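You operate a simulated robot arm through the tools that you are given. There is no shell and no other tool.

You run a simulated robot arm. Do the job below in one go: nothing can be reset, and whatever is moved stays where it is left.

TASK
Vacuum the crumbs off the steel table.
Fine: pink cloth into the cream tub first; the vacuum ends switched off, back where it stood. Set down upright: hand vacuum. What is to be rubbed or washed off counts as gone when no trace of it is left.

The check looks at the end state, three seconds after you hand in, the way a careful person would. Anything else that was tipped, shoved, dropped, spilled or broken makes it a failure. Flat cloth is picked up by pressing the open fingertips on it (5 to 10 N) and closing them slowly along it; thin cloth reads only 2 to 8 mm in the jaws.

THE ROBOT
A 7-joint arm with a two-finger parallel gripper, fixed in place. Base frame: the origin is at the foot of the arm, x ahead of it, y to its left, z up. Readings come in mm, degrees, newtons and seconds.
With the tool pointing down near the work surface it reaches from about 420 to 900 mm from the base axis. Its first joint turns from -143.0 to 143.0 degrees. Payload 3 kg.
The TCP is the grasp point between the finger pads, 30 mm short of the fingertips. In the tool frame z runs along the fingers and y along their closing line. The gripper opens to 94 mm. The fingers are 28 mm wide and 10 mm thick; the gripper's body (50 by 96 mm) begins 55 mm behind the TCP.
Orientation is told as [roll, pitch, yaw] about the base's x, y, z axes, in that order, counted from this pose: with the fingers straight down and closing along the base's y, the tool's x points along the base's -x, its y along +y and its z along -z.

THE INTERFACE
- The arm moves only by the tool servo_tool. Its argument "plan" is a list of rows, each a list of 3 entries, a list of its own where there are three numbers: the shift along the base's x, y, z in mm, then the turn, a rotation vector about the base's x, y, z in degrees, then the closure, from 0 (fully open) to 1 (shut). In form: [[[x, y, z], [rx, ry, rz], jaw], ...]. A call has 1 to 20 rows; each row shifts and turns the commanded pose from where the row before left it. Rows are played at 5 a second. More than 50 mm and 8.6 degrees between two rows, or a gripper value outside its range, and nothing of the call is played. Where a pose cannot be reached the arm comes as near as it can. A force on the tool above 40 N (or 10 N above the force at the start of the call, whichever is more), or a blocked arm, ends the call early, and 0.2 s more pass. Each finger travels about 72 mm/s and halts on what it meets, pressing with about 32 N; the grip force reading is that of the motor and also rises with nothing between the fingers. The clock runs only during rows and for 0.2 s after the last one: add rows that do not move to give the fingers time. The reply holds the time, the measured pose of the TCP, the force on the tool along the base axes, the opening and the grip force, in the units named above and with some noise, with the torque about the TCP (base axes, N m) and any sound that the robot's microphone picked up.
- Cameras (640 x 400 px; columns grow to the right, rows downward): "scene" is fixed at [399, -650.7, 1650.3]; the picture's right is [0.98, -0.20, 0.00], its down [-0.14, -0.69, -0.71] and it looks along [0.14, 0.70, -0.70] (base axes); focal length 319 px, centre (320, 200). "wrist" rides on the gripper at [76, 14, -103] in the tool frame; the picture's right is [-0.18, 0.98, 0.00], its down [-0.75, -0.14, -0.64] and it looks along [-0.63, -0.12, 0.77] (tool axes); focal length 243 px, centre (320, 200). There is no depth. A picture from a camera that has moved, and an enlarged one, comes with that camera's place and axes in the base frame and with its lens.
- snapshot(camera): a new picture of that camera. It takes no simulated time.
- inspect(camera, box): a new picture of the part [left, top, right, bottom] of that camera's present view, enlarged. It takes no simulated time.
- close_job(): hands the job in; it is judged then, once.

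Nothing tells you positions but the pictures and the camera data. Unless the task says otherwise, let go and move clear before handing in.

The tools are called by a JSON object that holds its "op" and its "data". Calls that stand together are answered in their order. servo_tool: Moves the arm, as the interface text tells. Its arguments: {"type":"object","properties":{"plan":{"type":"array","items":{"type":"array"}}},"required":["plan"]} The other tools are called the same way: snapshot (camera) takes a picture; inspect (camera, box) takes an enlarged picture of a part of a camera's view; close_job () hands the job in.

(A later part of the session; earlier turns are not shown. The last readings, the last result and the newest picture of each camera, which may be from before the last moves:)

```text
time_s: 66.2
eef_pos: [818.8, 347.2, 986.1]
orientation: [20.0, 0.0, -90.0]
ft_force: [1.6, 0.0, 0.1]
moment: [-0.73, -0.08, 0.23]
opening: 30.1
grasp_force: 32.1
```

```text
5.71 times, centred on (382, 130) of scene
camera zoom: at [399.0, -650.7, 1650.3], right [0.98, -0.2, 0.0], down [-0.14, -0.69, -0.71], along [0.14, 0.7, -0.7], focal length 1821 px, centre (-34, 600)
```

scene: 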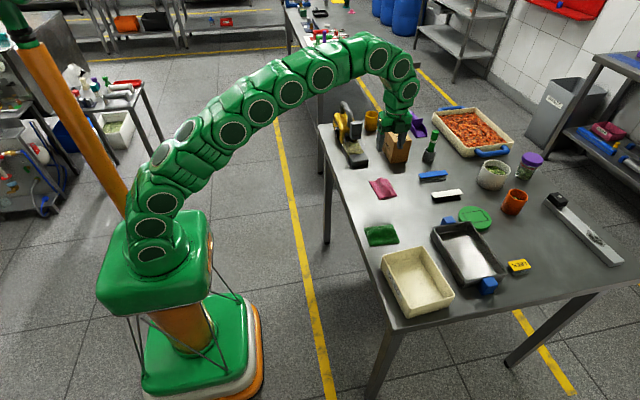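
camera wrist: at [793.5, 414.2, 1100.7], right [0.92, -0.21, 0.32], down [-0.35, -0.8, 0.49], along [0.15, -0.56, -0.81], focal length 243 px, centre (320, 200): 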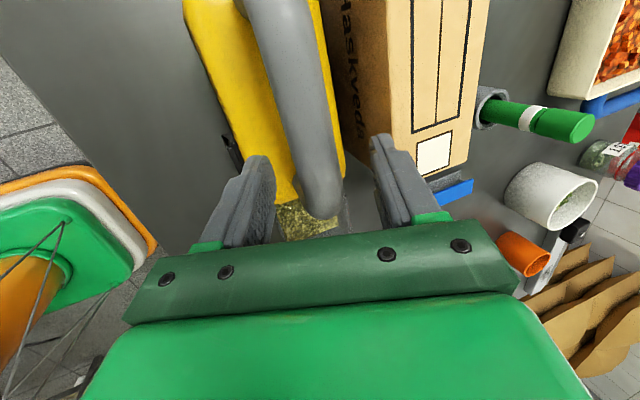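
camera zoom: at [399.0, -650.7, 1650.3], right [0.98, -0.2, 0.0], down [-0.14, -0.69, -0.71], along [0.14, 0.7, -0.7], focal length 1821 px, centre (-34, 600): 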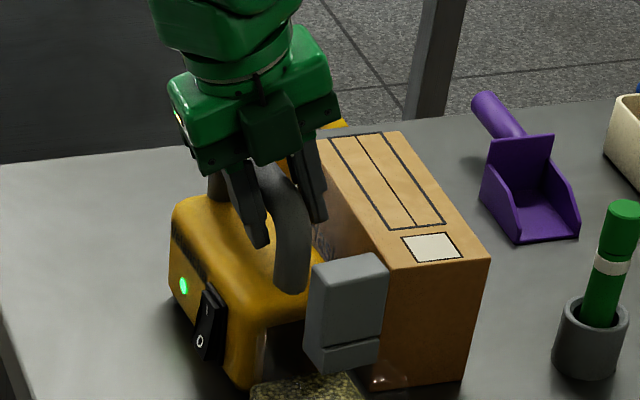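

{"op": "inspect", "data": {"camera": "wrist", "box": [180, 0, 480, 240]}}

{"op": "inspect", "data": {"camera": "scene", "box": [340, 85, 436, 195]}}

{"op": "inspect", "data": {"camera": "scene", "box": [372, 168, 404, 194]}}

```text
1.67 times, centred on (330, 120) of wrist
camera zoom: at [797.4, 423.8, 1087.0], right [0.92, -0.18, 0.34], down [-0.35, -0.75, 0.56], along [0.15, -0.63, -0.76], focal length 404 px, centre (303, 333)
```

zoom: 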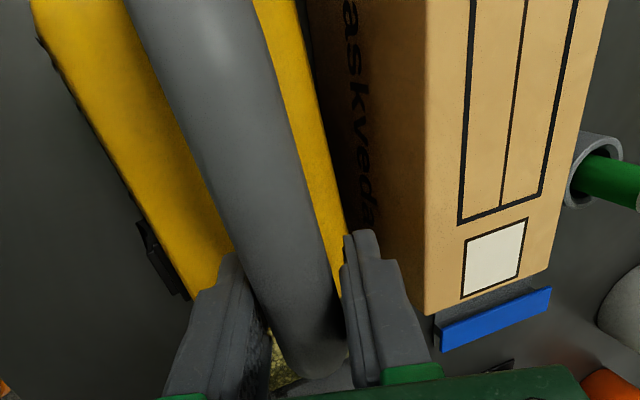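

```text
3.64 times, centred on (388, 140) of scene
camera zoom: at [399.0, -650.7, 1650.3], right [0.98, -0.2, 0.0], down [-0.14, -0.69, -0.71], along [0.14, 0.7, -0.7], focal length 1159 px, centre (73, 418)
```

zoom: 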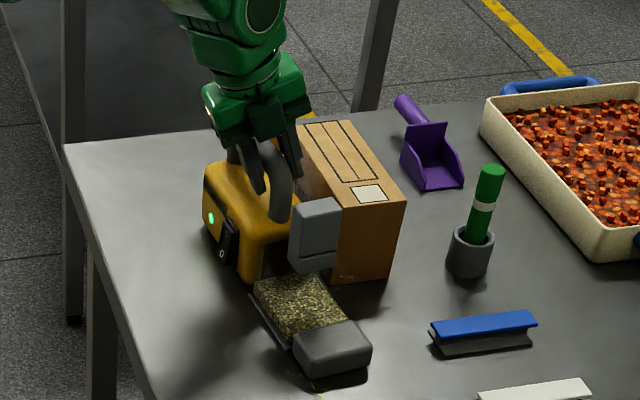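

```text
15.38 times, centred on (388, 181) of scene
camera zoom: at [399.0, -650.7, 1650.3], right [0.98, -0.2, 0.0], down [-0.14, -0.69, -0.71], along [0.14, 0.7, -0.7], focal length 4903 px, centre (-726, 492)
```

zoom: 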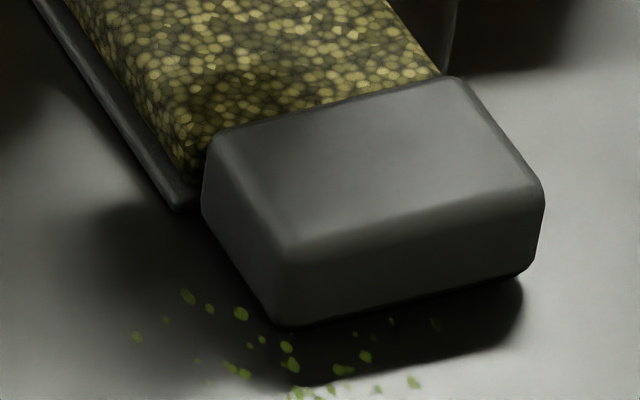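

The vacuum stands with the nose yawed about 10° toward +x: my deeper grip caught the flared root of the handle. I open, back off upward, and turn the tool 10° to match the bar before gripping higher on it.

{"op": "servo_tool", "data": {"plan": [[[0, 0, 0], [0, 0, 0], 0.65], [[0, 0, 0], [0, 0, 0], 0.5], [[0, 0, 0], [0, 0, 0], 0.36], [[-2, 0, 4], [0, 0, 0], 0.36], [[-2, 0, 4], [0, 0, 5], 0.36], [[-1, 0, 0], [0, 0, 5], 0.36], [[0, 0, 0], [0, 0, 0], 0.36]]}}

{"op": "inspect", "data": {"camera": "wrist", "box": [180, 0, 480, 240]}}

{"op": "inspect", "data": {"camera": "scene", "box": [350, 95, 414, 165]}}

{"op": "inspect", "data": {"camera": "scene", "box": [340, 85, 436, 195]}}

```text
time_s: 67.8
eef_pos: [813.4, 347.8, 995.5]
orientation: [20.0, -0.1, -79.9]
ft_force: [-1.2, -0.3, -0.4]
moment: [-0.02, 0.01, -0.01]
opening: 60.3
grasp_force: 0.0
```

```text
1.67 times, centred on (330, 120) of wrist
camera zoom: at [779.3, 419.1, 1095.7], right [0.94, -0.02, 0.34], down [-0.22, -0.8, 0.56], along [0.26, -0.6, -0.76], focal length 404 px, centre (303, 333)
```

zoom: 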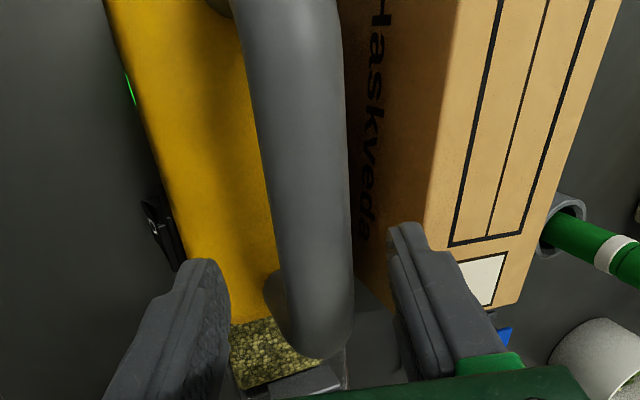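

```text
5.71 times, centred on (382, 130) of scene
camera zoom: at [399.0, -650.7, 1650.3], right [0.98, -0.2, 0.0], down [-0.14, -0.69, -0.71], along [0.14, 0.7, -0.7], focal length 1821 px, centre (-34, 600)
```

zoom: 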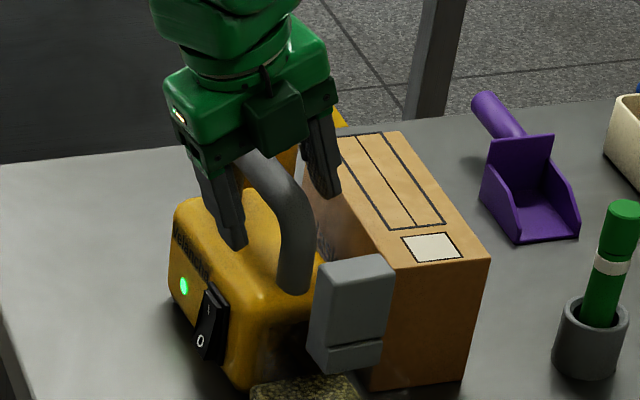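

```text
3.64 times, centred on (388, 140) of scene
camera zoom: at [399.0, -650.7, 1650.3], right [0.98, -0.2, 0.0], down [-0.14, -0.69, -0.71], along [0.14, 0.7, -0.7], focal length 1159 px, centre (73, 418)
```

zoom: 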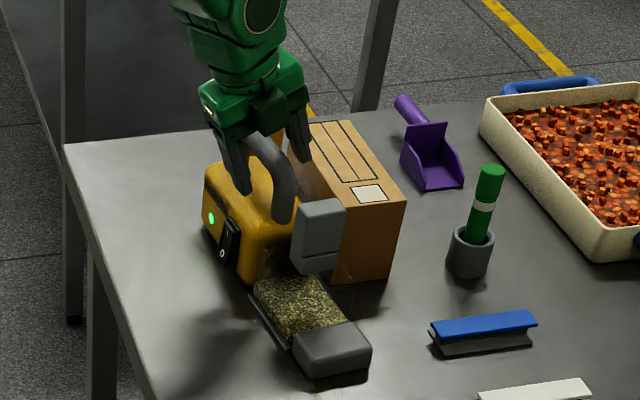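

From the wrist view I over-turned by about 4.5°, and the bar sits about 5 mm to the +x side of centre. I correct both and close in small steps.

{"op": "servo_tool", "data": {"plan": [[[3, 0.3, -1], [0, 0, -2.3], 0.36], [[3, 0.2, -1.2], [0, 0, -2.2], 0.36], [[0, 0, 0], [0, 0, 0], 0.36]]}}

{"op": "inspect", "data": {"camera": "wrist", "box": [180, 0, 480, 240]}}

```text
time_s: 68.6
eef_pos: [820.1, 348.4, 994.3]
orientation: [20.0, 0.0, -84.4]
ft_force: [0.2, -0.5, -0.4]
moment: [0.0, 0.0, 0.02]
opening: 60.2
grasp_force: 0.2
```

```text
1.67 times, centred on (330, 120) of wrist
camera zoom: at [791.2, 421.8, 1093.4], right [0.94, -0.1, 0.34], down [-0.28, -0.78, 0.56], along [0.21, -0.61, -0.76], focal length 404 px, centre (303, 333)
```

zoom: 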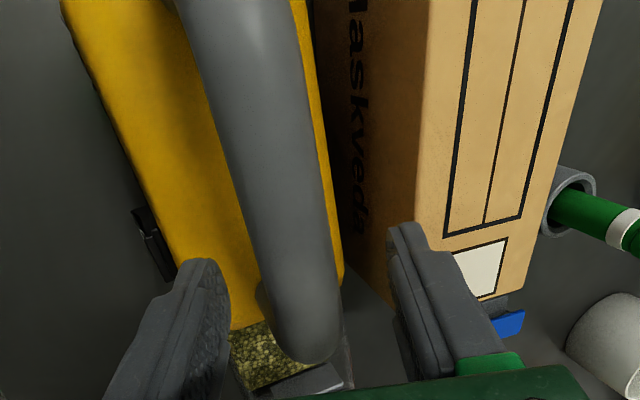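

Now the bar runs exactly along the tool's axis line and is centred. I close in steps.

{"op": "servo_tool", "data": {"plan": [[[0, 0, 0], [0, 0, 0], 0.5], [[0, 0, 0], [0, 0, 0], 0.6], [[0, 0, 0], [0, 0, 0], 0.66], [[0, 0, 0], [0, 0, 0], 0.69]]}}

{"op": "servo_tool", "data": {"plan": [[[0, 0, 0], [0, 0, 0], 0.71], [[0, 0, 0], [0, 0, 0], 0.73], [[0, 0, 0], [0, 0, 0], 0.75]]}}

```text
time_s: 69.6
eef_pos: [820.4, 348.2, 993.6]
orientation: [19.9, 0.0, -84.5]
ft_force: [-0.7, 0.2, -0.7]
moment: [0.0, -0.03, -0.01]
opening: 29.2
grasp_force: 0.0
```

```text
time_s: 70.4
eef_pos: [819.1, 349.5, 993.5]
orientation: [20.0, 0.0, -84.5]
ft_force: [1.3, 1.1, -0.5]
moment: [-0.02, 0.02, 0.02]
opening: 24.8
grasp_force: 12.0
```

A clean, even grip at 24.8 mm with almost no side force. I close fully and lift a little to check the balance, then look at what the nozzle left behind.

{"op": "servo_tool", "data": {"plan": [[[0, 0, 0], [0, 0, 0], 0.85], [[0, 0, 0], [0, 0, 0], 1], [[0, 0, 0], [0, 0, 0], 1], [[0, 0, 4], [0, 0, 0], 1], [[0, 0, 6], [0, 0, 0], 1], [[0, 0, 0], [0, 0, 0], 1]]}}

{"op": "inspect", "data": {"camera": "scene", "box": [350, 100, 446, 200]}}

```text
time_s: 71.8
eef_pos: [819.4, 348.7, 1003.1]
orientation: [20.0, 0.0, -84.5]
ft_force: [0.1, 0.1, -7.8]
moment: [0.22, 0.03, 0.0]
opening: 24.4
grasp_force: 32.5
```

```text
4.00 times, centred on (398, 150) of scene
camera zoom: at [399.0, -650.7, 1650.3], right [0.98, -0.2, 0.0], down [-0.14, -0.69, -0.71], along [0.14, 0.7, -0.7], focal length 1275 px, centre (8, 400)
```

zoom: 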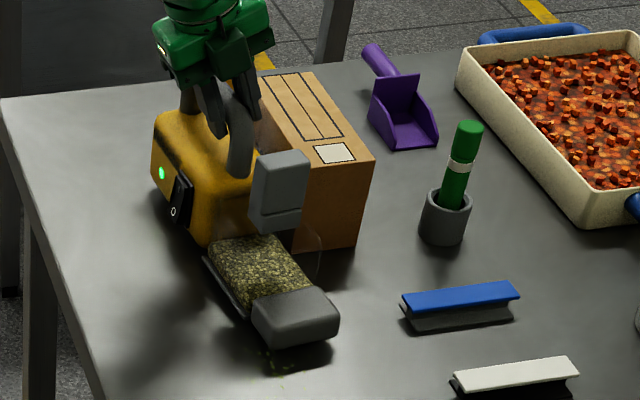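

Held steady (7.8 N). I lift another 25 mm, turn the vacuum back by 5.5°, back away from the crumbs, and look at the patch.

{"op": "servo_tool", "data": {"plan": [[[-4, 0, 12], [0, 0, -1.8], 1], [[-6, 8, 13], [0, 0, -1.8], 1], [[-6, 12, 0], [0, 0, -1.9], 1], [[-4, 10, 0], [0, 0, 0], 1], [[0, 0, 0], [0, 0, 0], 1]]}}

{"op": "inspect", "data": {"camera": "scene", "box": [372, 168, 404, 194]}}

{"op": "inspect", "data": {"camera": "scene", "box": [340, 95, 420, 195]}}

```text
time_s: 73.0
eef_pos: [800.9, 377.9, 1027.0]
orientation: [20.0, 0.0, -90.0]
ft_force: [-0.4, -0.1, -7.2]
moment: [0.23, 0.02, 0.05]
opening: 24.2
grasp_force: 31.6
```

```text
15.38 times, centred on (388, 181) of scene
camera zoom: at [399.0, -650.7, 1650.3], right [0.98, -0.2, 0.0], down [-0.14, -0.69, -0.71], along [0.14, 0.7, -0.7], focal length 4903 px, centre (-726, 492)
```

zoom: 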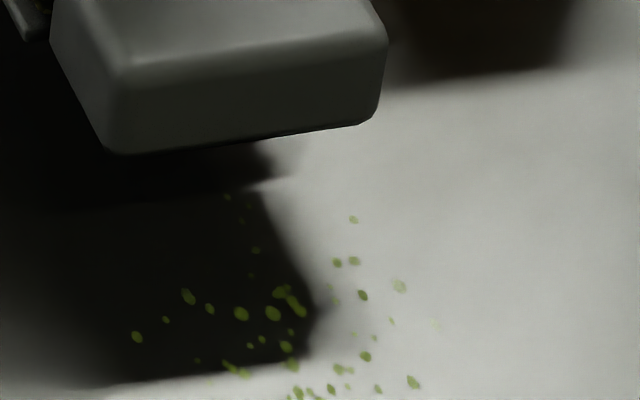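

```text
4.00 times, centred on (380, 145) of scene
camera zoom: at [399.0, -650.7, 1650.3], right [0.98, -0.2, 0.0], down [-0.14, -0.69, -0.71], along [0.14, 0.7, -0.7], focal length 1275 px, centre (80, 420)
```

zoom: 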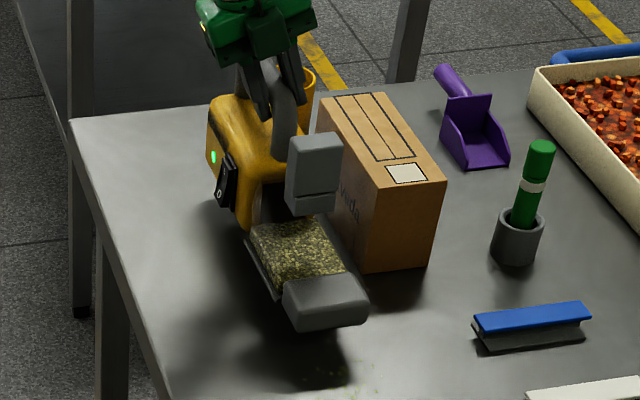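

All the crumbs are still in place even though the running vacuum stood over some of them for seconds, so I need to see how the nozzle sits over the table. I set the vacuum down here, clear of the crumbs, and look at it side-on with the wrist camera.

{"op": "servo_tool", "data": {"plan": [[[0, 2, -12], [0, 0, 0], 1], [[0, 0, -12], [0, 0, 0], 1], [[0, 0, -6], [0, 0, 0], 1], [[0, 0, -2], [0, 0, 0], 1], [[0, 0, 0], [0, 0, 0], 1]]}}

{"op": "servo_tool", "data": {"plan": [[[0, 0, -1], [0, 0, 0], 1], [[0, 0, -1], [0, 0, 0], 1], [[0, 0, 0], [0, 0, 0], 1]]}}

```text
time_s: 74.2
eef_pos: [800.4, 380.8, 995.5]
orientation: [20.1, 0.0, -90.1]
ft_force: [-0.3, -0.5, -8.4]
moment: [0.17, 0.03, 0.02]
opening: 24.2
grasp_force: 32.0
```

```text
time_s: 75.0
eef_pos: [798.6, 380.3, 994.5]
orientation: [20.0, -0.1, -90.0]
ft_force: [0.3, -1.7, -3.5]
moment: [0.45, 0.12, 0.01]
opening: 24.1
grasp_force: 32.1
```

{"op": "servo_tool", "data": {"plan": [[[0, 0, -1], [0, 0, 0], 1], [[0, 0, -1], [0, 0, 0], 1], [[0, 0, 0], [0, 0, 0], 1]]}}

```text
time_s: 75.8
eef_pos: [800.8, 379.6, 994.4]
orientation: [20.2, 0.0, -89.9]
ft_force: [7.2, -3.6, 16.8]
moment: [-0.22, -0.14, 0.04]
opening: 23.9
grasp_force: 31.7
```

It's fully down (pressing now). I relieve 1.5 mm and open.

{"op": "servo_tool", "data": {"plan": [[[0, 0, 1.5], [0, 0, 0], 1], [[0, 0, 0], [0, 0, 0], 0.72], [[0, 0, 0], [0, 0, 0], 0.6], [[0, 0, 0], [0, 0, 0], 0.45], [[0, 0, 0], [0, 0, 0], 0.33], [[0, 0, 0], [0, 0, 0], 0.33]]}}

{"op": "snapshot", "data": {"camera": "wrist"}}

{"op": "inspect", "data": {"camera": "scene", "box": [340, 95, 420, 195]}}

```text
time_s: 77.2
eef_pos: [799.7, 380.7, 994.0]
orientation: [20.0, 0.0, -90.0]
ft_force: [0.4, -0.2, 0.4]
moment: [0.0, -0.03, -0.03]
opening: 63.0
grasp_force: 0.0
```

```text
taken
camera wrist: at [778.4, 456.3, 1093.9], right [0.92, -0.18, 0.34], down [-0.35, -0.75, 0.56], along [0.15, -0.63, -0.76], focal length 243 px, centre (320, 200)
```

wrist: 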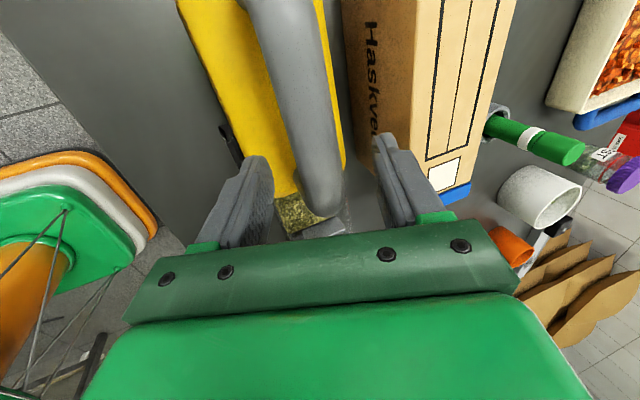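

```text
4.00 times, centred on (380, 145) of scene
camera zoom: at [399.0, -650.7, 1650.3], right [0.98, -0.2, 0.0], down [-0.14, -0.69, -0.71], along [0.14, 0.7, -0.7], focal length 1275 px, centre (80, 420)
```

zoom: 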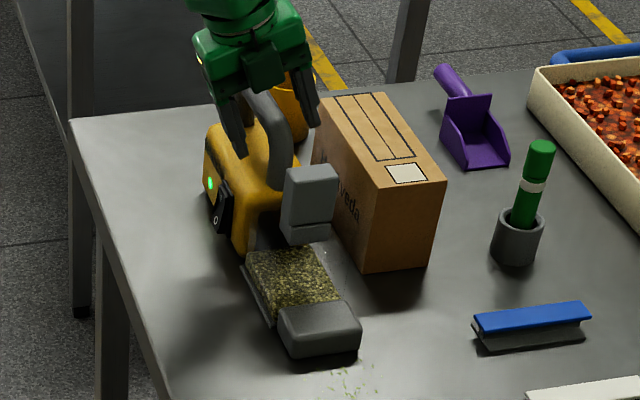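

The vacuum stands by itself just behind the crumbs. I retreat upward and swing the camera around to the arm side, low down, to see the nozzle in profile.

{"op": "servo_tool", "data": {"plan": [[[-14, 0, 37.5], [0, 0, 0], 0.33], [[-14, 0, 37.5], [0, 0, 0], 0.33], [[-15, -5, 5], [0, 6.7, 0], 0.33], [[-15, -5, 5], [0, 6.7, 0], 0.33], [[-15, -5, 5], [0, 6.6, 0], 0.33], [[-12, -3, 0], [0, 0, 8.2], 0.33], [[-12, -3, 0], [0, 0, 8.2], 0.33], [[-12, -3, 0], [0, 0, 8.2], 0.33], [[-12, -3, 0], [0, 0, 8.2], 0.5], [[-12, -3, 0], [0, 0, 8.2], 0.7], [[-12, -3, 0], [0, 0, 8.2], 0.9], [[-12, -3, 0], [0, 0, 8.2], 1], [[-12, -3, 0], [0, 0, 8.2], 1], [[-12, -3, 0], [0, 0, 8.2], 1], [[-12, -3, 0], [0, 0, 8.2], 1], [[-12, -3, 0], [0, 0, 8.0], 1], [[0, 0, 0], [0, 0, 0], 1]]}}

{"op": "servo_tool", "data": {"plan": [[[-6, 0, -20], [0, -7.5, 0], 1], [[-6, 0, -25], [0, -7.5, 0], 1], [[-6, 0, -30], [0, -7.5, 0], 1], [[-6, 0, -35], [0, -7.5, 0], 1], [[-6, 0, -35], [0, -7.5, 0], 1], [[-6, 0, -35], [0, -7.5, 0], 1], [[0, 0, -35], [0, 0, 0], 1], [[0, 0, 0], [0, 0, 0], 1]]}}

{"op": "snapshot", "data": {"camera": "wrist"}}

```text
time_s: 80.8
eef_pos: [595.3, 333.3, 1084.8]
orientation: [0.0, 0.0, 0.1]
ft_force: [-0.4, -0.7, -1.1]
moment: [0.03, 0.01, 0.0]
opening: 0.0
grasp_force: 31.9
```

```text
time_s: 82.6
eef_pos: [558.3, 332.4, 867.7]
orientation: [0.0, -45.0, 0.0]
ft_force: [-0.4, 0.1, -0.3]
moment: [-0.04, 0.01, 0.02]
opening: 0.0
grasp_force: 32.2
```

```text
taken
camera wrist: at [432.2, 347.0, 885.7], right [0.13, 0.98, 0.13], down [0.08, -0.14, 0.99], along [0.99, -0.12, -0.1], focal length 243 px, centre (320, 200)
```

wrist: 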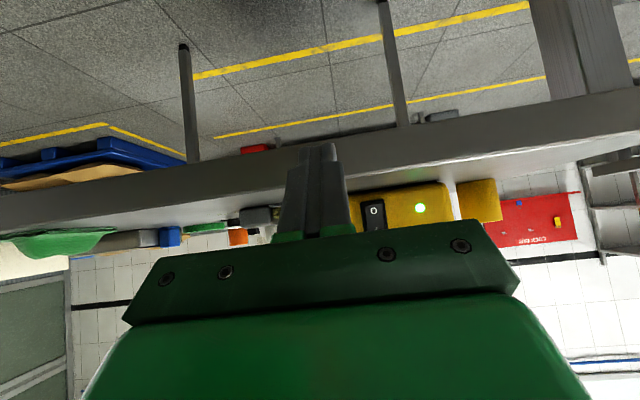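

{"op": "inspect", "data": {"camera": "wrist", "box": [220, 180, 300, 240]}}

{"op": "servo_tool", "data": {"plan": [[[0, -45, 0], [0, 0, 0], 1], [[0, -45, 0], [0, 0, 0], 1], [[0, -45, 5], [0, 0, 0], 1], [[0, 0, 0], [0, 0, 0], 1]]}}

{"op": "snapshot", "data": {"camera": "wrist"}}

{"op": "inspect", "data": {"camera": "wrist", "box": [340, 150, 500, 250]}}

```text
6.67 times, centred on (260, 210) of wrist
camera zoom: at [432.2, 347.0, 885.7], right [0.13, 0.98, 0.13], down [0.08, -0.14, 0.99], along [0.99, -0.12, -0.1], focal length 1618 px, centre (720, 133)
```

zoom: 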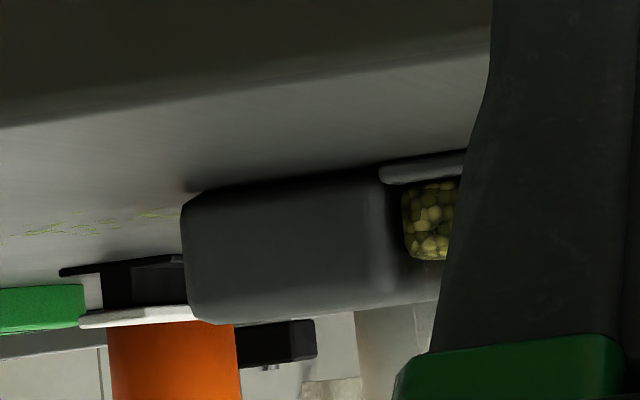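

```text
time_s: 83.6
eef_pos: [567.5, 217.6, 873.9]
orientation: [0.2, -44.7, -0.2]
ft_force: [-0.2, 0.1, -0.5]
moment: [0.0, -0.01, 0.03]
opening: 0.0
grasp_force: 31.7
out of reach, approached as far as the arm can: row 3
```

```text
taken
camera wrist: at [440.4, 230.6, 892.5], right [0.13, 0.98, 0.13], down [0.08, -0.14, 0.99], along [0.99, -0.12, -0.1], focal length 243 px, centre (320, 200)
```

wrist: 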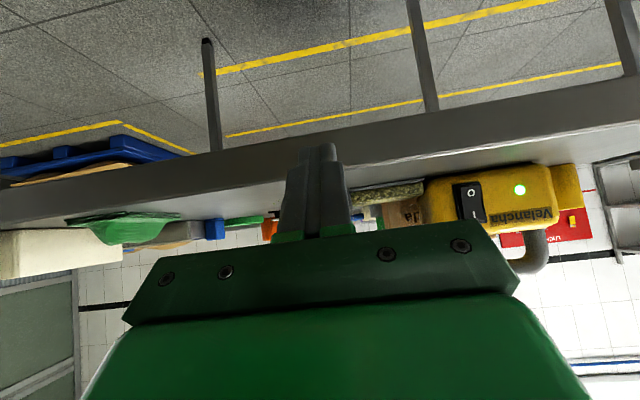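

```text
4.00 times, centred on (420, 200) of wrist
camera zoom: at [440.4, 230.6, 892.5], right [0.13, 0.98, 0.13], down [0.08, -0.14, 0.99], along [0.99, -0.12, -0.1], focal length 970 px, centre (-80, 200)
```

zoom: 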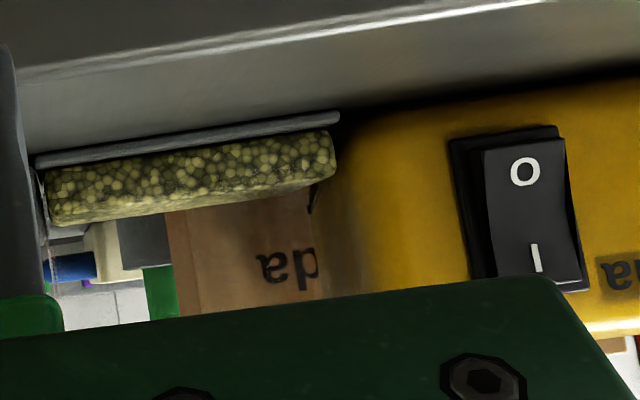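

Side-on, the nozzle sits practically on the table, and the bin is only about a third full with a gray strip under it. I rise and look at the nozzle, bin and gray block from above at close range.

{"op": "servo_tool", "data": {"plan": [[[0, 5, 30], [0, 7.5, 0], 1], [[0, 5, 30], [0, 7.5, 0], 1], [[5, 10, 30], [0, 7.5, 0], 1], [[10, 20, 30], [0, 7.5, 0], 1], [[20, 20, 30], [0, 7.5, 0], 1], [[20, 20, 26], [0, 7.5, 0], 1], [[0, 0, 0], [0, 0, 0], 1]]}}

{"op": "snapshot", "data": {"camera": "wrist"}}

```text
time_s: 85.2
eef_pos: [620.8, 296.6, 1049.3]
orientation: [-0.1, 0.1, 0.0]
ft_force: [0.6, -0.1, 0.6]
moment: [0.01, 0.0, -0.03]
opening: 0.1
grasp_force: 32.0
```

```text
taken
camera wrist: at [544.9, 310.2, 1151.4], right [0.18, 0.98, 0.0], down [0.76, -0.14, 0.64], along [0.63, -0.12, -0.77], focal length 243 px, centre (320, 200)
```

wrist: 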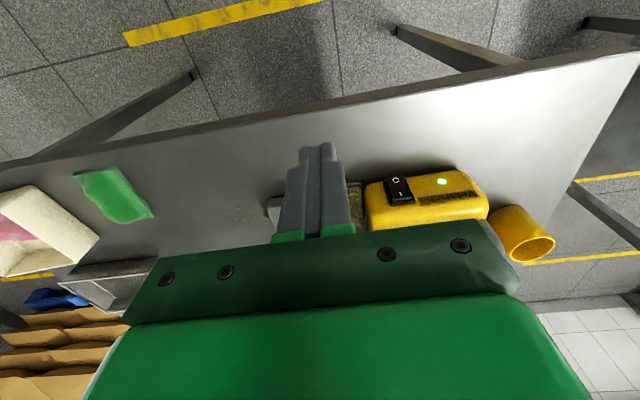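

{"op": "servo_tool", "data": {"plan": [[[30, -25, 0], [0, 0, 0], 1], [[30, -25, 0], [0, 0, 0], 1], [[30, -25, 0], [0, 0, 0], 1], [[10, -15, 0], [0, 0, 0], 1], [[0, 0, 0], [0, 0, 0], 1]]}}

{"op": "snapshot", "data": {"camera": "wrist"}}

```text
time_s: 86.4
eef_pos: [720.5, 206.6, 1050.4]
orientation: [0.1, 0.1, 0.0]
ft_force: [0.0, 0.3, -0.7]
moment: [0.02, 0.01, 0.03]
opening: 0.0
grasp_force: 31.9
```

```text
taken
camera wrist: at [645.0, 220.2, 1151.9], right [0.18, 0.98, 0.0], down [0.75, -0.14, 0.64], along [0.63, -0.12, -0.77], focal length 243 px, centre (320, 200)
```

wrist: 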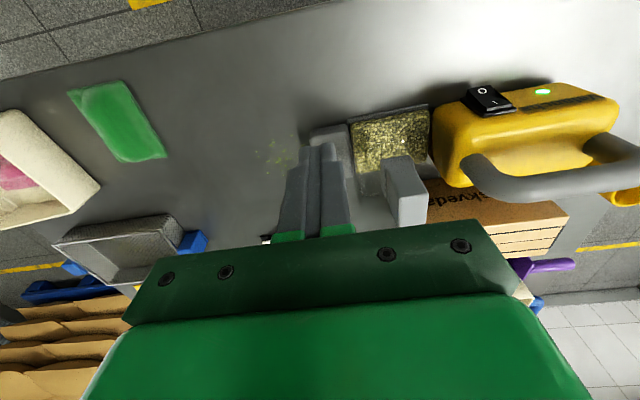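

{"op": "inspect", "data": {"camera": "wrist", "box": [300, 80, 460, 240]}}

{"op": "inspect", "data": {"camera": "wrist", "box": [340, 90, 450, 160]}}

{"op": "inspect", "data": {"camera": "wrist", "box": [420, 70, 640, 210]}}

```text
2.50 times, centred on (380, 160) of wrist
camera zoom: at [645.0, 220.2, 1151.9], right [0.18, 0.98, 0.0], down [0.75, -0.14, 0.64], along [0.63, -0.12, -0.77], focal length 606 px, centre (170, 300)
```

zoom: 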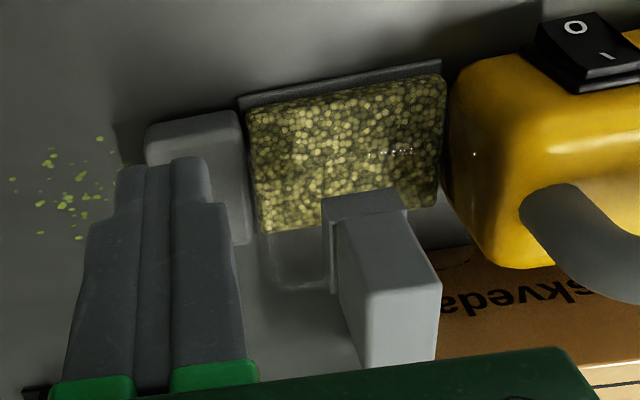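

```text
5.71 times, centred on (395, 125) of wrist
camera zoom: at [645.0, 220.2, 1151.9], right [0.18, 0.98, 0.0], down [0.75, -0.14, 0.64], along [0.63, -0.12, -0.77], focal length 1386 px, centre (-109, 629)
```

zoom: 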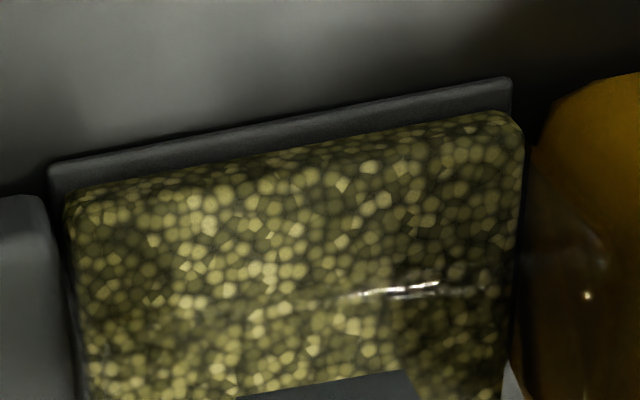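

```text
2.86 times, centred on (530, 140) of wrist
camera zoom: at [645.0, 220.2, 1151.9], right [0.18, 0.98, 0.0], down [0.75, -0.14, 0.64], along [0.63, -0.12, -0.77], focal length 693 px, centre (-280, 371)
```

zoom: 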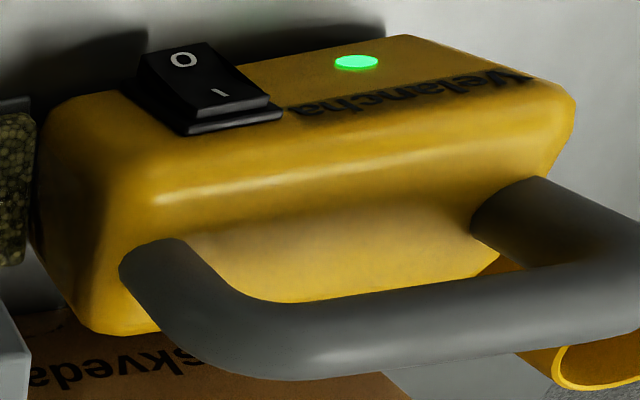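

The gray block is a grip tab on top of the clear bin, and the lamp is green, so power looks fine. I need to know the nozzle's real height over the table, so I return to the low side view and zoom in hard on it.

{"op": "servo_tool", "data": {"plan": [[[-30, 25, 0], [0, 0, 0], 1], [[-40, 25, -10], [0, -7.5, 0], 1], [[-35, 25, -25], [0, -7.5, 0], 1], [[-25, 25, -30], [0, -7.5, 0], 1], [[-15, 15, -35], [0, -7.5, 0], 1], [[-10, 7, -40], [0, -7.5, 0], 1], [[-5, 0, -35], [0, -7.5, 0], 1], [[0, 0, -5], [0, 0, 0], 1], [[0, 0, 0], [0, 0, 0], 1]]}}

{"op": "snapshot", "data": {"camera": "wrist"}}

```text
time_s: 88.4
eef_pos: [561.8, 329.3, 870.8]
orientation: [0.0, -45.0, 0.0]
ft_force: [0.7, 0.2, 0.7]
moment: [-0.02, -0.02, 0.0]
opening: 0.2
grasp_force: 32.4
```

```text
taken
camera wrist: at [435.0, 342.1, 887.5], right [0.13, 0.98, 0.13], down [0.08, -0.14, 0.99], along [0.99, -0.12, -0.1], focal length 243 px, centre (320, 200)
```

wrist: 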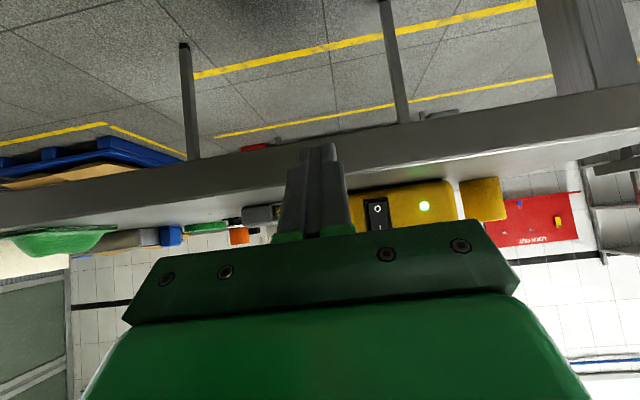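

{"op": "inspect", "data": {"camera": "wrist", "box": [232, 190, 296, 230]}}

{"op": "inspect", "data": {"camera": "wrist", "box": [236, 196, 268, 216]}}

{"op": "inspect", "data": {"camera": "wrist", "box": [340, 160, 468, 240]}}

{"op": "inspect", "data": {"camera": "scene", "box": [365, 160, 413, 190]}}

```text
10.00 times, centred on (264, 210) of wrist
camera zoom: at [435.0, 342.1, 887.5], right [0.13, 0.98, 0.13], down [0.08, -0.14, 0.99], along [0.99, -0.12, -0.1], focal length 2426 px, centre (880, 100)
```

zoom: 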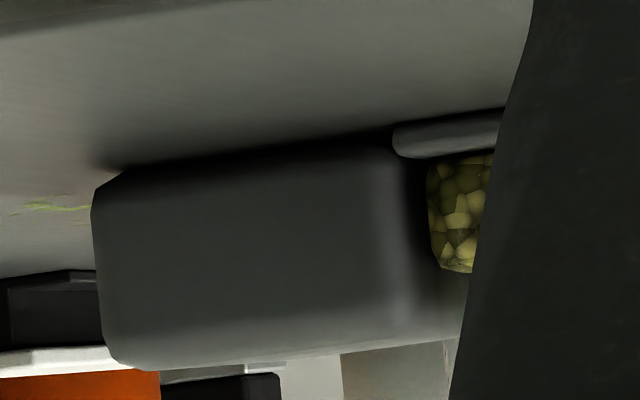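

```text
16.00 times, centred on (252, 206) of wrist
camera zoom: at [435.0, 342.1, 887.5], right [0.13, 0.98, 0.13], down [0.08, -0.14, 0.99], along [0.99, -0.12, -0.1], focal length 3882 px, centre (1408, 104)
```

zoom: 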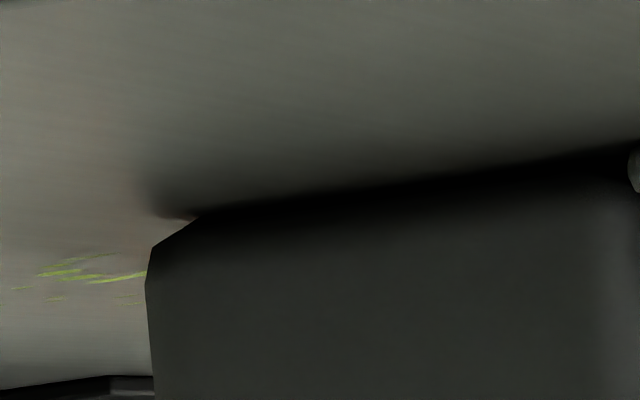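

```text
5.00 times, centred on (404, 200) of wrist
camera zoom: at [435.0, 342.1, 887.5], right [0.13, 0.98, 0.13], down [0.08, -0.14, 0.99], along [0.99, -0.12, -0.1], focal length 1213 px, centre (-100, 200)
```

zoom: 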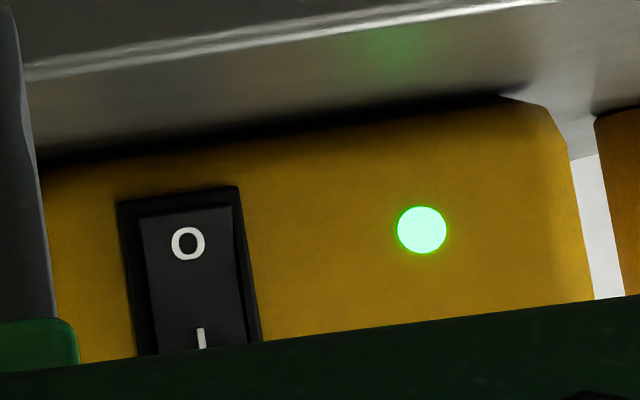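

```text
13.33 times, centred on (389, 175) of scene
camera zoom: at [399.0, -650.7, 1650.3], right [0.98, -0.2, 0.0], down [-0.14, -0.69, -0.71], along [0.14, 0.7, -0.7], focal length 4249 px, centre (-600, 533)
```

zoom: 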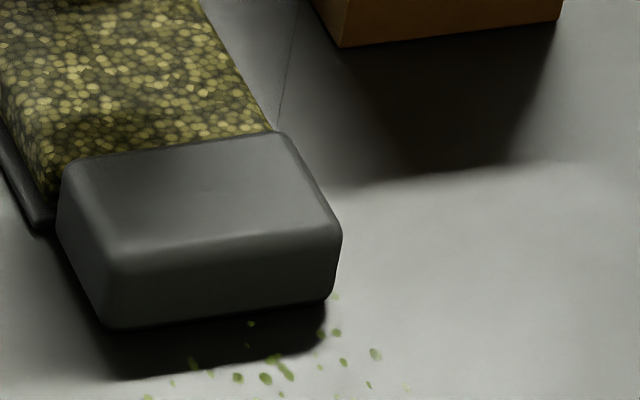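

The nozzle lip touches the table when standing, the lamp is green, yet nothing was drawn in. The next thing to try is a real nose-down vacuuming attitude with the front lip right on the crumbs, so I go back for the proven clean grip, retracing my path.

{"op": "servo_tool", "data": {"plan": [[[0, 0, 35], [0, 0, 0], 1], [[6, 1, 30], [0, 7.5, 0], 1], [[6, 1, 30], [0, 7.5, 0], 1], [[6, 1, 30], [0, 7.5, 0], 1], [[6, 0, 30], [0, 7.5, 0], 1], [[6, 0, 30], [0, 7.5, 0], 1], [[6, 0, 29], [0, 7.5, 0], 1], [[0, 0, 0], [0, 0, 0], 1]]}}

{"op": "servo_tool", "data": {"plan": [[[12, 3, 0], [0, 0, -8.2], 0.9], [[12, 3, 0], [0, 0, -8.2], 0.7], [[12, 3, 0], [0, 0, -8.2], 0.5], [[12, 3, 0], [0, 0, -8.2], 0.33], [[12, 3, 0], [0, 0, -8.2], 0.33], [[12, 3, 0], [0, 0, -8.2], 0.33], [[12, 3, 0], [0, 0, -8.2], 0.33], [[12, 3, 0], [0, 0, -8.2], 0.33], [[12, 3, 0], [0, 0, -8.2], 0.33], [[12, 3, 0], [0, 0, -8.2], 0.33], [[12, 3, 0], [0, 0, -8.0], 0.33], [[15, 5, -5], [0, -6.7, 0], 0.33], [[15, 5, -5], [0, -6.7, 0], 0.33], [[15, 5, -5], [0, -6.6, 0], 0.33], [[0, 0, 0], [0, 0, 0], 0.33]]}}

{"op": "inspect", "data": {"camera": "wrist", "box": [180, 0, 480, 240]}}

```text
time_s: 90.2
eef_pos: [596.7, 329.8, 1085.0]
orientation: [0.1, 0.0, 0.0]
ft_force: [0.2, -0.3, -0.5]
moment: [0.01, 0.02, 0.0]
opening: 0.1
grasp_force: 32.2
```

```text
time_s: 93.4
eef_pos: [774.3, 379.1, 1068.7]
orientation: [19.9, 0.1, -90.0]
ft_force: [0.1, 0.8, 0.0]
moment: [-0.02, 0.01, -0.01]
opening: 63.0
grasp_force: 0.0
```

```text
1.67 times, centred on (330, 120) of wrist
camera zoom: at [752.4, 454.9, 1169.0], right [0.92, -0.18, 0.34], down [-0.35, -0.75, 0.56], along [0.15, -0.63, -0.76], focal length 404 px, centre (303, 333)
```

zoom: 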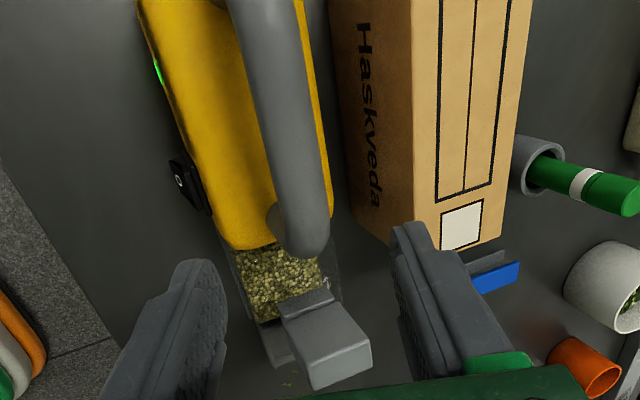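

Aligned above the handle. I come down along the tool axis to the same grip point as before and close.

{"op": "servo_tool", "data": {"plan": [[[9, 0.6, -26], [0, 0, 0], 0.33], [[9, 0.5, -26], [0, 0, 0], 0.33], [[7.4, 0.5, -22.7], [0, 0, 0], 0.33], [[0, 0, 0], [0, 0, 0], 0.36]]}}

{"op": "inspect", "data": {"camera": "wrist", "box": [180, 0, 480, 240]}}

```text
time_s: 94.4
eef_pos: [799.4, 380.2, 994.7]
orientation: [20.0, 0.0, -90.0]
ft_force: [-0.5, -0.6, 0.3]
moment: [-0.02, 0.01, -0.01]
opening: 60.3
grasp_force: 0.1
```

```text
1.67 times, centred on (330, 120) of wrist
camera zoom: at [777.8, 456.1, 1094.8], right [0.92, -0.18, 0.34], down [-0.35, -0.75, 0.56], along [0.15, -0.63, -0.76], focal length 404 px, centre (303, 333)
```

zoom: 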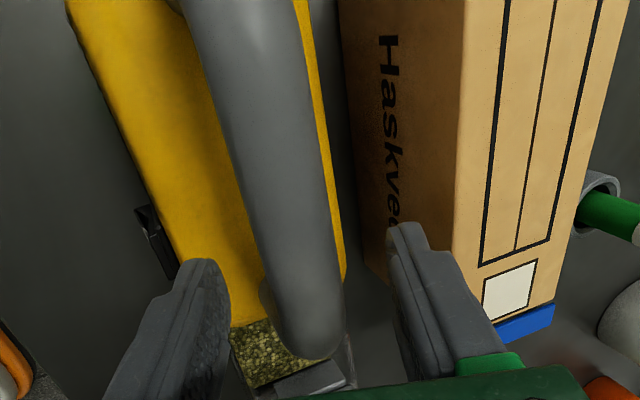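

{"op": "servo_tool", "data": {"plan": [[[0, 0, 0], [0, 0, 0], 0.5], [[0, 0, 0], [0, 0, 0], 0.6], [[0, 0, 0], [0, 0, 0], 0.66], [[0, 0, 0], [0, 0, 0], 0.7], [[0, 0, 0], [0, 0, 0], 0.73], [[0, 0, 0], [0, 0, 0], 0.76]]}}

{"op": "servo_tool", "data": {"plan": [[[0, 0, 0], [0, 0, 0], 0.9], [[0, 0, 0], [0, 0, 0], 1], [[0, 0, 5], [0, 0, 0], 1], [[0, 0, 10], [0, 0, 0], 1], [[0, 0, 15], [0, 0, 0], 1], [[0, 0, 0], [0, 0, 0], 1]]}}

```text
time_s: 95.8
eef_pos: [799.7, 380.3, 995.3]
orientation: [20.0, 0.0, -90.0]
ft_force: [3.3, -0.7, 3.1]
moment: [-0.03, -0.09, 0.02]
opening: 25.1
grasp_force: 2.3
```

```text
time_s: 97.2
eef_pos: [800.1, 380.5, 1024.6]
orientation: [19.9, 0.1, -89.9]
ft_force: [-0.3, -0.4, -7.9]
moment: [0.19, 0.04, -0.02]
opening: 24.2
grasp_force: 31.8
```

Held cleanly. I raise a little, pitch the nose down 15°, and check the picture.

{"op": "servo_tool", "data": {"plan": [[[0, 0, 12], [5, 0, 0], 1], [[0, 0, 12], [5, 0, 0], 1], [[0, 0, 8], [5, 0, 0], 1], [[0, 0, 0], [0, 0, 0], 1]]}}

{"op": "inspect", "data": {"camera": "scene", "box": [340, 85, 436, 195]}}

```text
time_s: 98.2
eef_pos: [800.9, 380.6, 1056.7]
orientation: [20.0, 15.0, -90.0]
ft_force: [0.4, -0.5, -6.8]
moment: [0.02, 0.01, -0.02]
opening: 24.0
grasp_force: 32.1
```

```text
3.64 times, centred on (388, 140) of scene
camera zoom: at [399.0, -650.7, 1650.3], right [0.98, -0.2, 0.0], down [-0.14, -0.69, -0.71], along [0.14, 0.7, -0.7], focal length 1159 px, centre (73, 418)
```

zoom: 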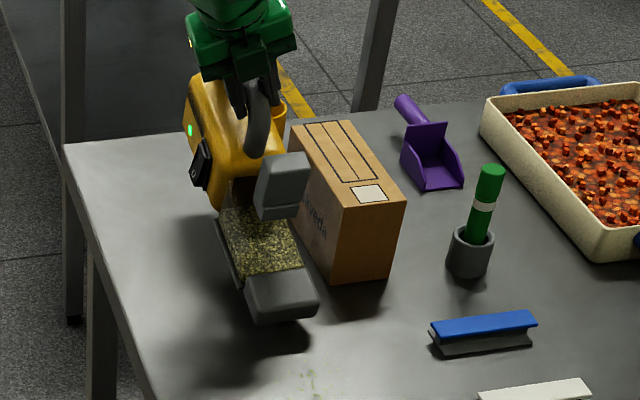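

The nose-down pose is nicely balanced (no moment). I move the lip to just behind the crumbs, lower toward contact, and sweep.

{"op": "servo_tool", "data": {"plan": [[[-7, -22, 0], [0, 0, 0], 1], [[-6, -20, 0], [0, 0, 0], 1], [[0, 0, -7], [0, 0, 0], 1], [[0, 0, -5], [0, 0, 0], 1], [[0, 0, -2], [0, 0, 0], 1], [[0, 0, 0], [0, 0, 0], 1]]}}

{"op": "inspect", "data": {"camera": "scene", "box": [350, 150, 430, 210]}}

```text
time_s: 99.6
eef_pos: [786.2, 338.7, 1043.2]
orientation: [20.1, 15.1, -90.0]
ft_force: [-0.2, 0.1, -7.6]
moment: [-0.01, 0.06, 0.0]
opening: 24.1
grasp_force: 31.5
```

```text
6.67 times, centred on (390, 180) of scene
camera zoom: at [399.0, -650.7, 1650.3], right [0.98, -0.2, 0.0], down [-0.14, -0.69, -0.71], along [0.14, 0.7, -0.7], focal length 2125 px, centre (-147, 333)
```

zoom: 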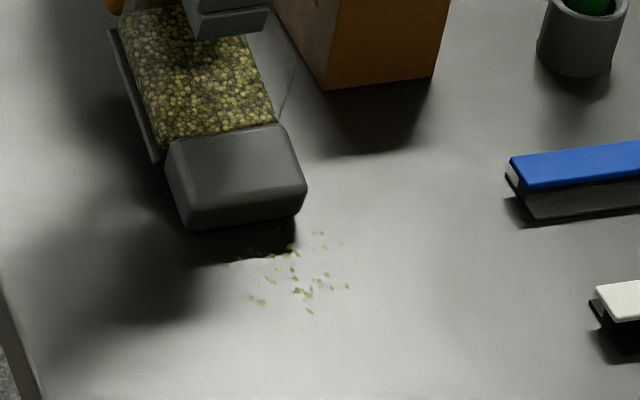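

{"op": "servo_tool", "data": {"plan": [[[0, 0, -1.5], [0, 0, 0], 1], [[0, 0, -1.5], [0, 0, 0], 1], [[0, 0, 0], [0, 0, 0], 1]]}}

{"op": "servo_tool", "data": {"plan": [[[0, 0, -1.5], [0, 0, 0], 1], [[0, 0, 0], [0, 0, 0], 1]]}}

```text
time_s: 100.4
eef_pos: [786.7, 338.7, 1039.3]
orientation: [20.1, 15.0, -90.0]
ft_force: [0.8, 3.5, 1.4]
moment: [-0.78, 0.06, 0.12]
opening: 24.2
grasp_force: 31.8
```

```text
time_s: 101.0
eef_pos: [787.3, 339.1, 1038.5]
orientation: [20.1, 15.0, -90.0]
ft_force: [2.7, 4.2, 3.6]
moment: [-0.91, -0.07, 0.11]
opening: 24.1
grasp_force: 32.2
```

The lip is on the table at about z 1040. I relieve the pressure to a bare touch and sweep slowly through the crumbs.

{"op": "servo_tool", "data": {"plan": [[[0, 0, 2.3], [0, 0, 0], 1], [[0, -5, 0], [0, 0, 0], 1], [[0, -5, 0], [0, 0, 0], 1], [[0, -5, 0], [0, 0, 0], 1], [[0, -5, 0], [0, 0, 0], 1], [[0, -5, 0], [0, 0, 0], 1], [[0, -5, 0], [0, 0, 0], 1], [[0, 0, 0], [0, 0, 0], 1]]}}

{"op": "inspect", "data": {"camera": "scene", "box": [372, 168, 404, 194]}}

{"op": "inspect", "data": {"camera": "scene", "box": [350, 150, 430, 210]}}

```text
time_s: 102.8
eef_pos: [786.3, 308.6, 1040.1]
orientation: [20.0, 15.0, -90.0]
ft_force: [-0.6, -0.9, -7.8]
moment: [0.03, 0.04, 0.02]
opening: 24.2
grasp_force: 31.9
```

```text
15.38 times, centred on (388, 181) of scene
camera zoom: at [399.0, -650.7, 1650.3], right [0.98, -0.2, 0.0], down [-0.14, -0.69, -0.71], along [0.14, 0.7, -0.7], focal length 4903 px, centre (-726, 492)
```

zoom: 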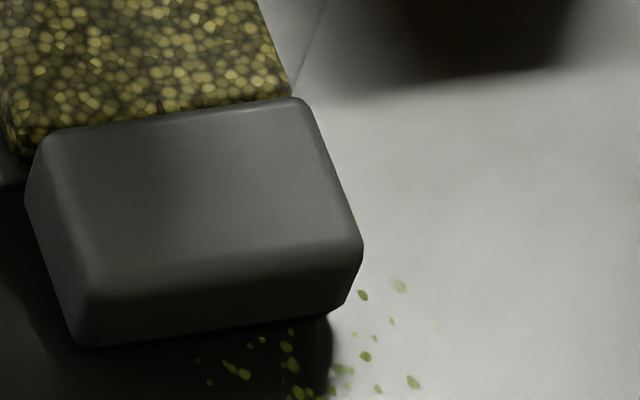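

```text
6.67 times, centred on (390, 180) of scene
camera zoom: at [399.0, -650.7, 1650.3], right [0.98, -0.2, 0.0], down [-0.14, -0.69, -0.71], along [0.14, 0.7, -0.7], focal length 2125 px, centre (-147, 333)
```

zoom: 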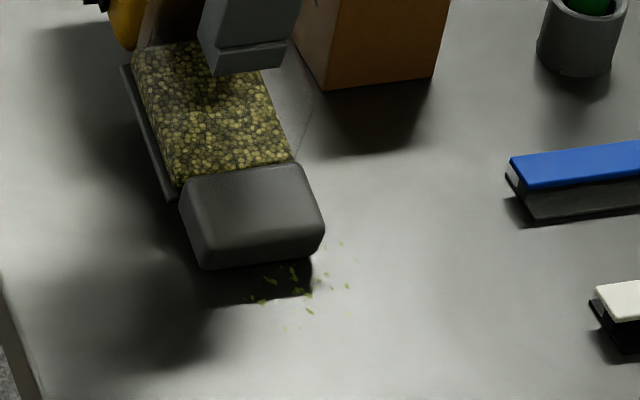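

{"op": "servo_tool", "data": {"plan": [[[0, -5, 0], [0, 0, 0], 1], [[0, -5, 0], [0, 0, 0], 1], [[0, -5, 0], [0, 0, 0], 1], [[0, -5, 0], [0, 0, 0], 1], [[0, -5, 0], [0, 0, 0], 1], [[0, -5, 0], [0, 0, 0], 1], [[0, -5, 0], [0, 0, 0], 1], [[0, -5, 0], [0, 0, 0], 1], [[0, -5, 0], [0, 0, 0], 1], [[0, -5, 0], [0, 0, 0], 1], [[0, -5, 0], [0, 0, 0], 1], [[0, -5, 0], [0, 0, 0], 1], [[0, -5, 0], [0, 0, 0], 1], [[0, 0, 0], [0, 0, 0], 1]]}}

{"op": "inspect", "data": {"camera": "scene", "box": [350, 150, 430, 210]}}

```text
time_s: 105.8
eef_pos: [785.6, 243.7, 1040.5]
orientation: [19.9, 15.0, -90.0]
ft_force: [0.2, -0.9, -7.5]
moment: [0.01, 0.03, 0.0]
opening: 24.1
grasp_force: 32.1
```

```text
6.67 times, centred on (390, 180) of scene
camera zoom: at [399.0, -650.7, 1650.3], right [0.98, -0.2, 0.0], down [-0.14, -0.69, -0.71], along [0.14, 0.7, -0.7], focal length 2125 px, centre (-147, 333)
```

zoom: 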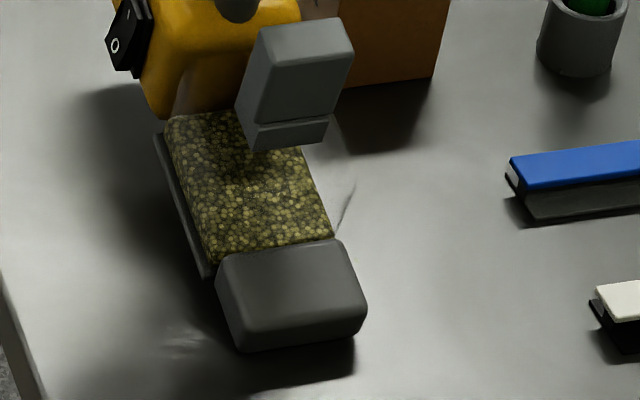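

I lift away and look at the whole patch.

{"op": "servo_tool", "data": {"plan": [[[0, 10, 15], [0, 0, 0], 1], [[0, 30, 10], [0, 0, 0], 1], [[0, 35, 0], [0, 0, 0], 1], [[0, 35, 0], [0, 0, 0], 1], [[0, 20, 0], [0, 0, 0], 1], [[0, 0, 0], [0, 0, 0], 1]]}}

{"op": "inspect", "data": {"camera": "scene", "box": [350, 150, 430, 210]}}

{"op": "inspect", "data": {"camera": "scene", "box": [372, 168, 404, 194]}}

```text
time_s: 107.2
eef_pos: [786.1, 373.9, 1064.3]
orientation: [20.1, 15.0, -90.1]
ft_force: [0.1, 0.1, -6.8]
moment: [0.05, 0.01, -0.02]
opening: 24.2
grasp_force: 31.9
```

```text
6.67 times, centred on (390, 180) of scene
camera zoom: at [399.0, -650.7, 1650.3], right [0.98, -0.2, 0.0], down [-0.14, -0.69, -0.71], along [0.14, 0.7, -0.7], focal length 2125 px, centre (-147, 333)
```

zoom: 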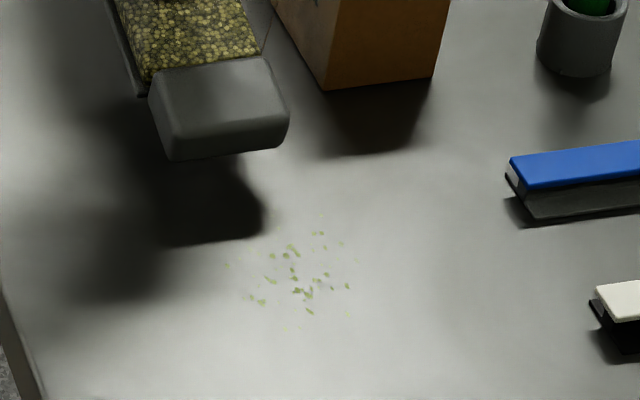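

```text
15.38 times, centred on (388, 181) of scene
camera zoom: at [399.0, -650.7, 1650.3], right [0.98, -0.2, 0.0], down [-0.14, -0.69, -0.71], along [0.14, 0.7, -0.7], focal length 4903 px, centre (-726, 492)
```

zoom: 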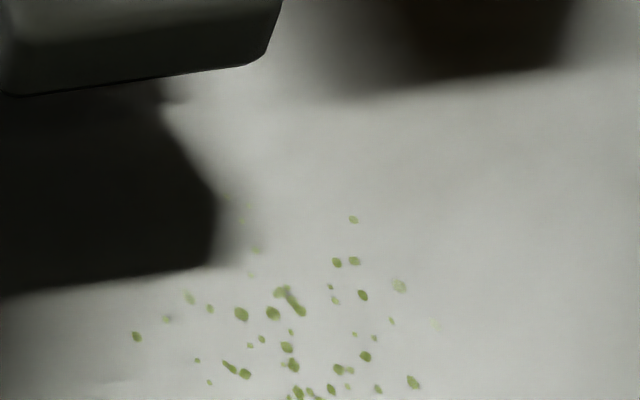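

Still no crumb has moved, so there is no suction at all even at contact. Before trying anything else I want to see the nozzle's underside, so I lift the vacuum well clear toward me and tip the nose up toward the scene camera (the grip held 0.9 N m earlier, so it can take this).

{"op": "servo_tool", "data": {"plan": [[[-10, 0, 35], [0, 0, 0], 1], [[-20, -15, 35], [-5, 0, 0], 1], [[-22, -20, 30], [-5, 0, 0], 1], [[-22, -22, 28], [-5, 0, 0], 1], [[-22, -22, 26], [-5, 0, 0], 1], [[-22, -22, 26], [-5, 0, 0], 1], [[-22, -22, 26], [-5, 0, 0], 1], [[-22, -22, 25], [-5, 0, 0], 1], [[-22, -22, 25], [-5, 0, 0], 1], [[-20, -20, 20], [-5, 0, 0], 1], [[0, 0, 0], [0, 0, 0], 1]]}}

{"op": "snapshot", "data": {"camera": "scene"}}

```text
time_s: 109.6
eef_pos: [582.0, 185.6, 1341.5]
orientation: [20.1, -30.0, -90.0]
ft_force: [0.4, 0.1, -7.9]
moment: [0.55, 0.05, 0.0]
opening: 24.0
grasp_force: 32.6
```

```text
taken
```

scene: 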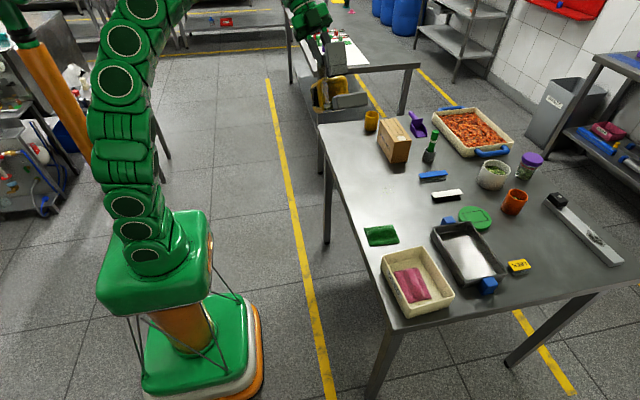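

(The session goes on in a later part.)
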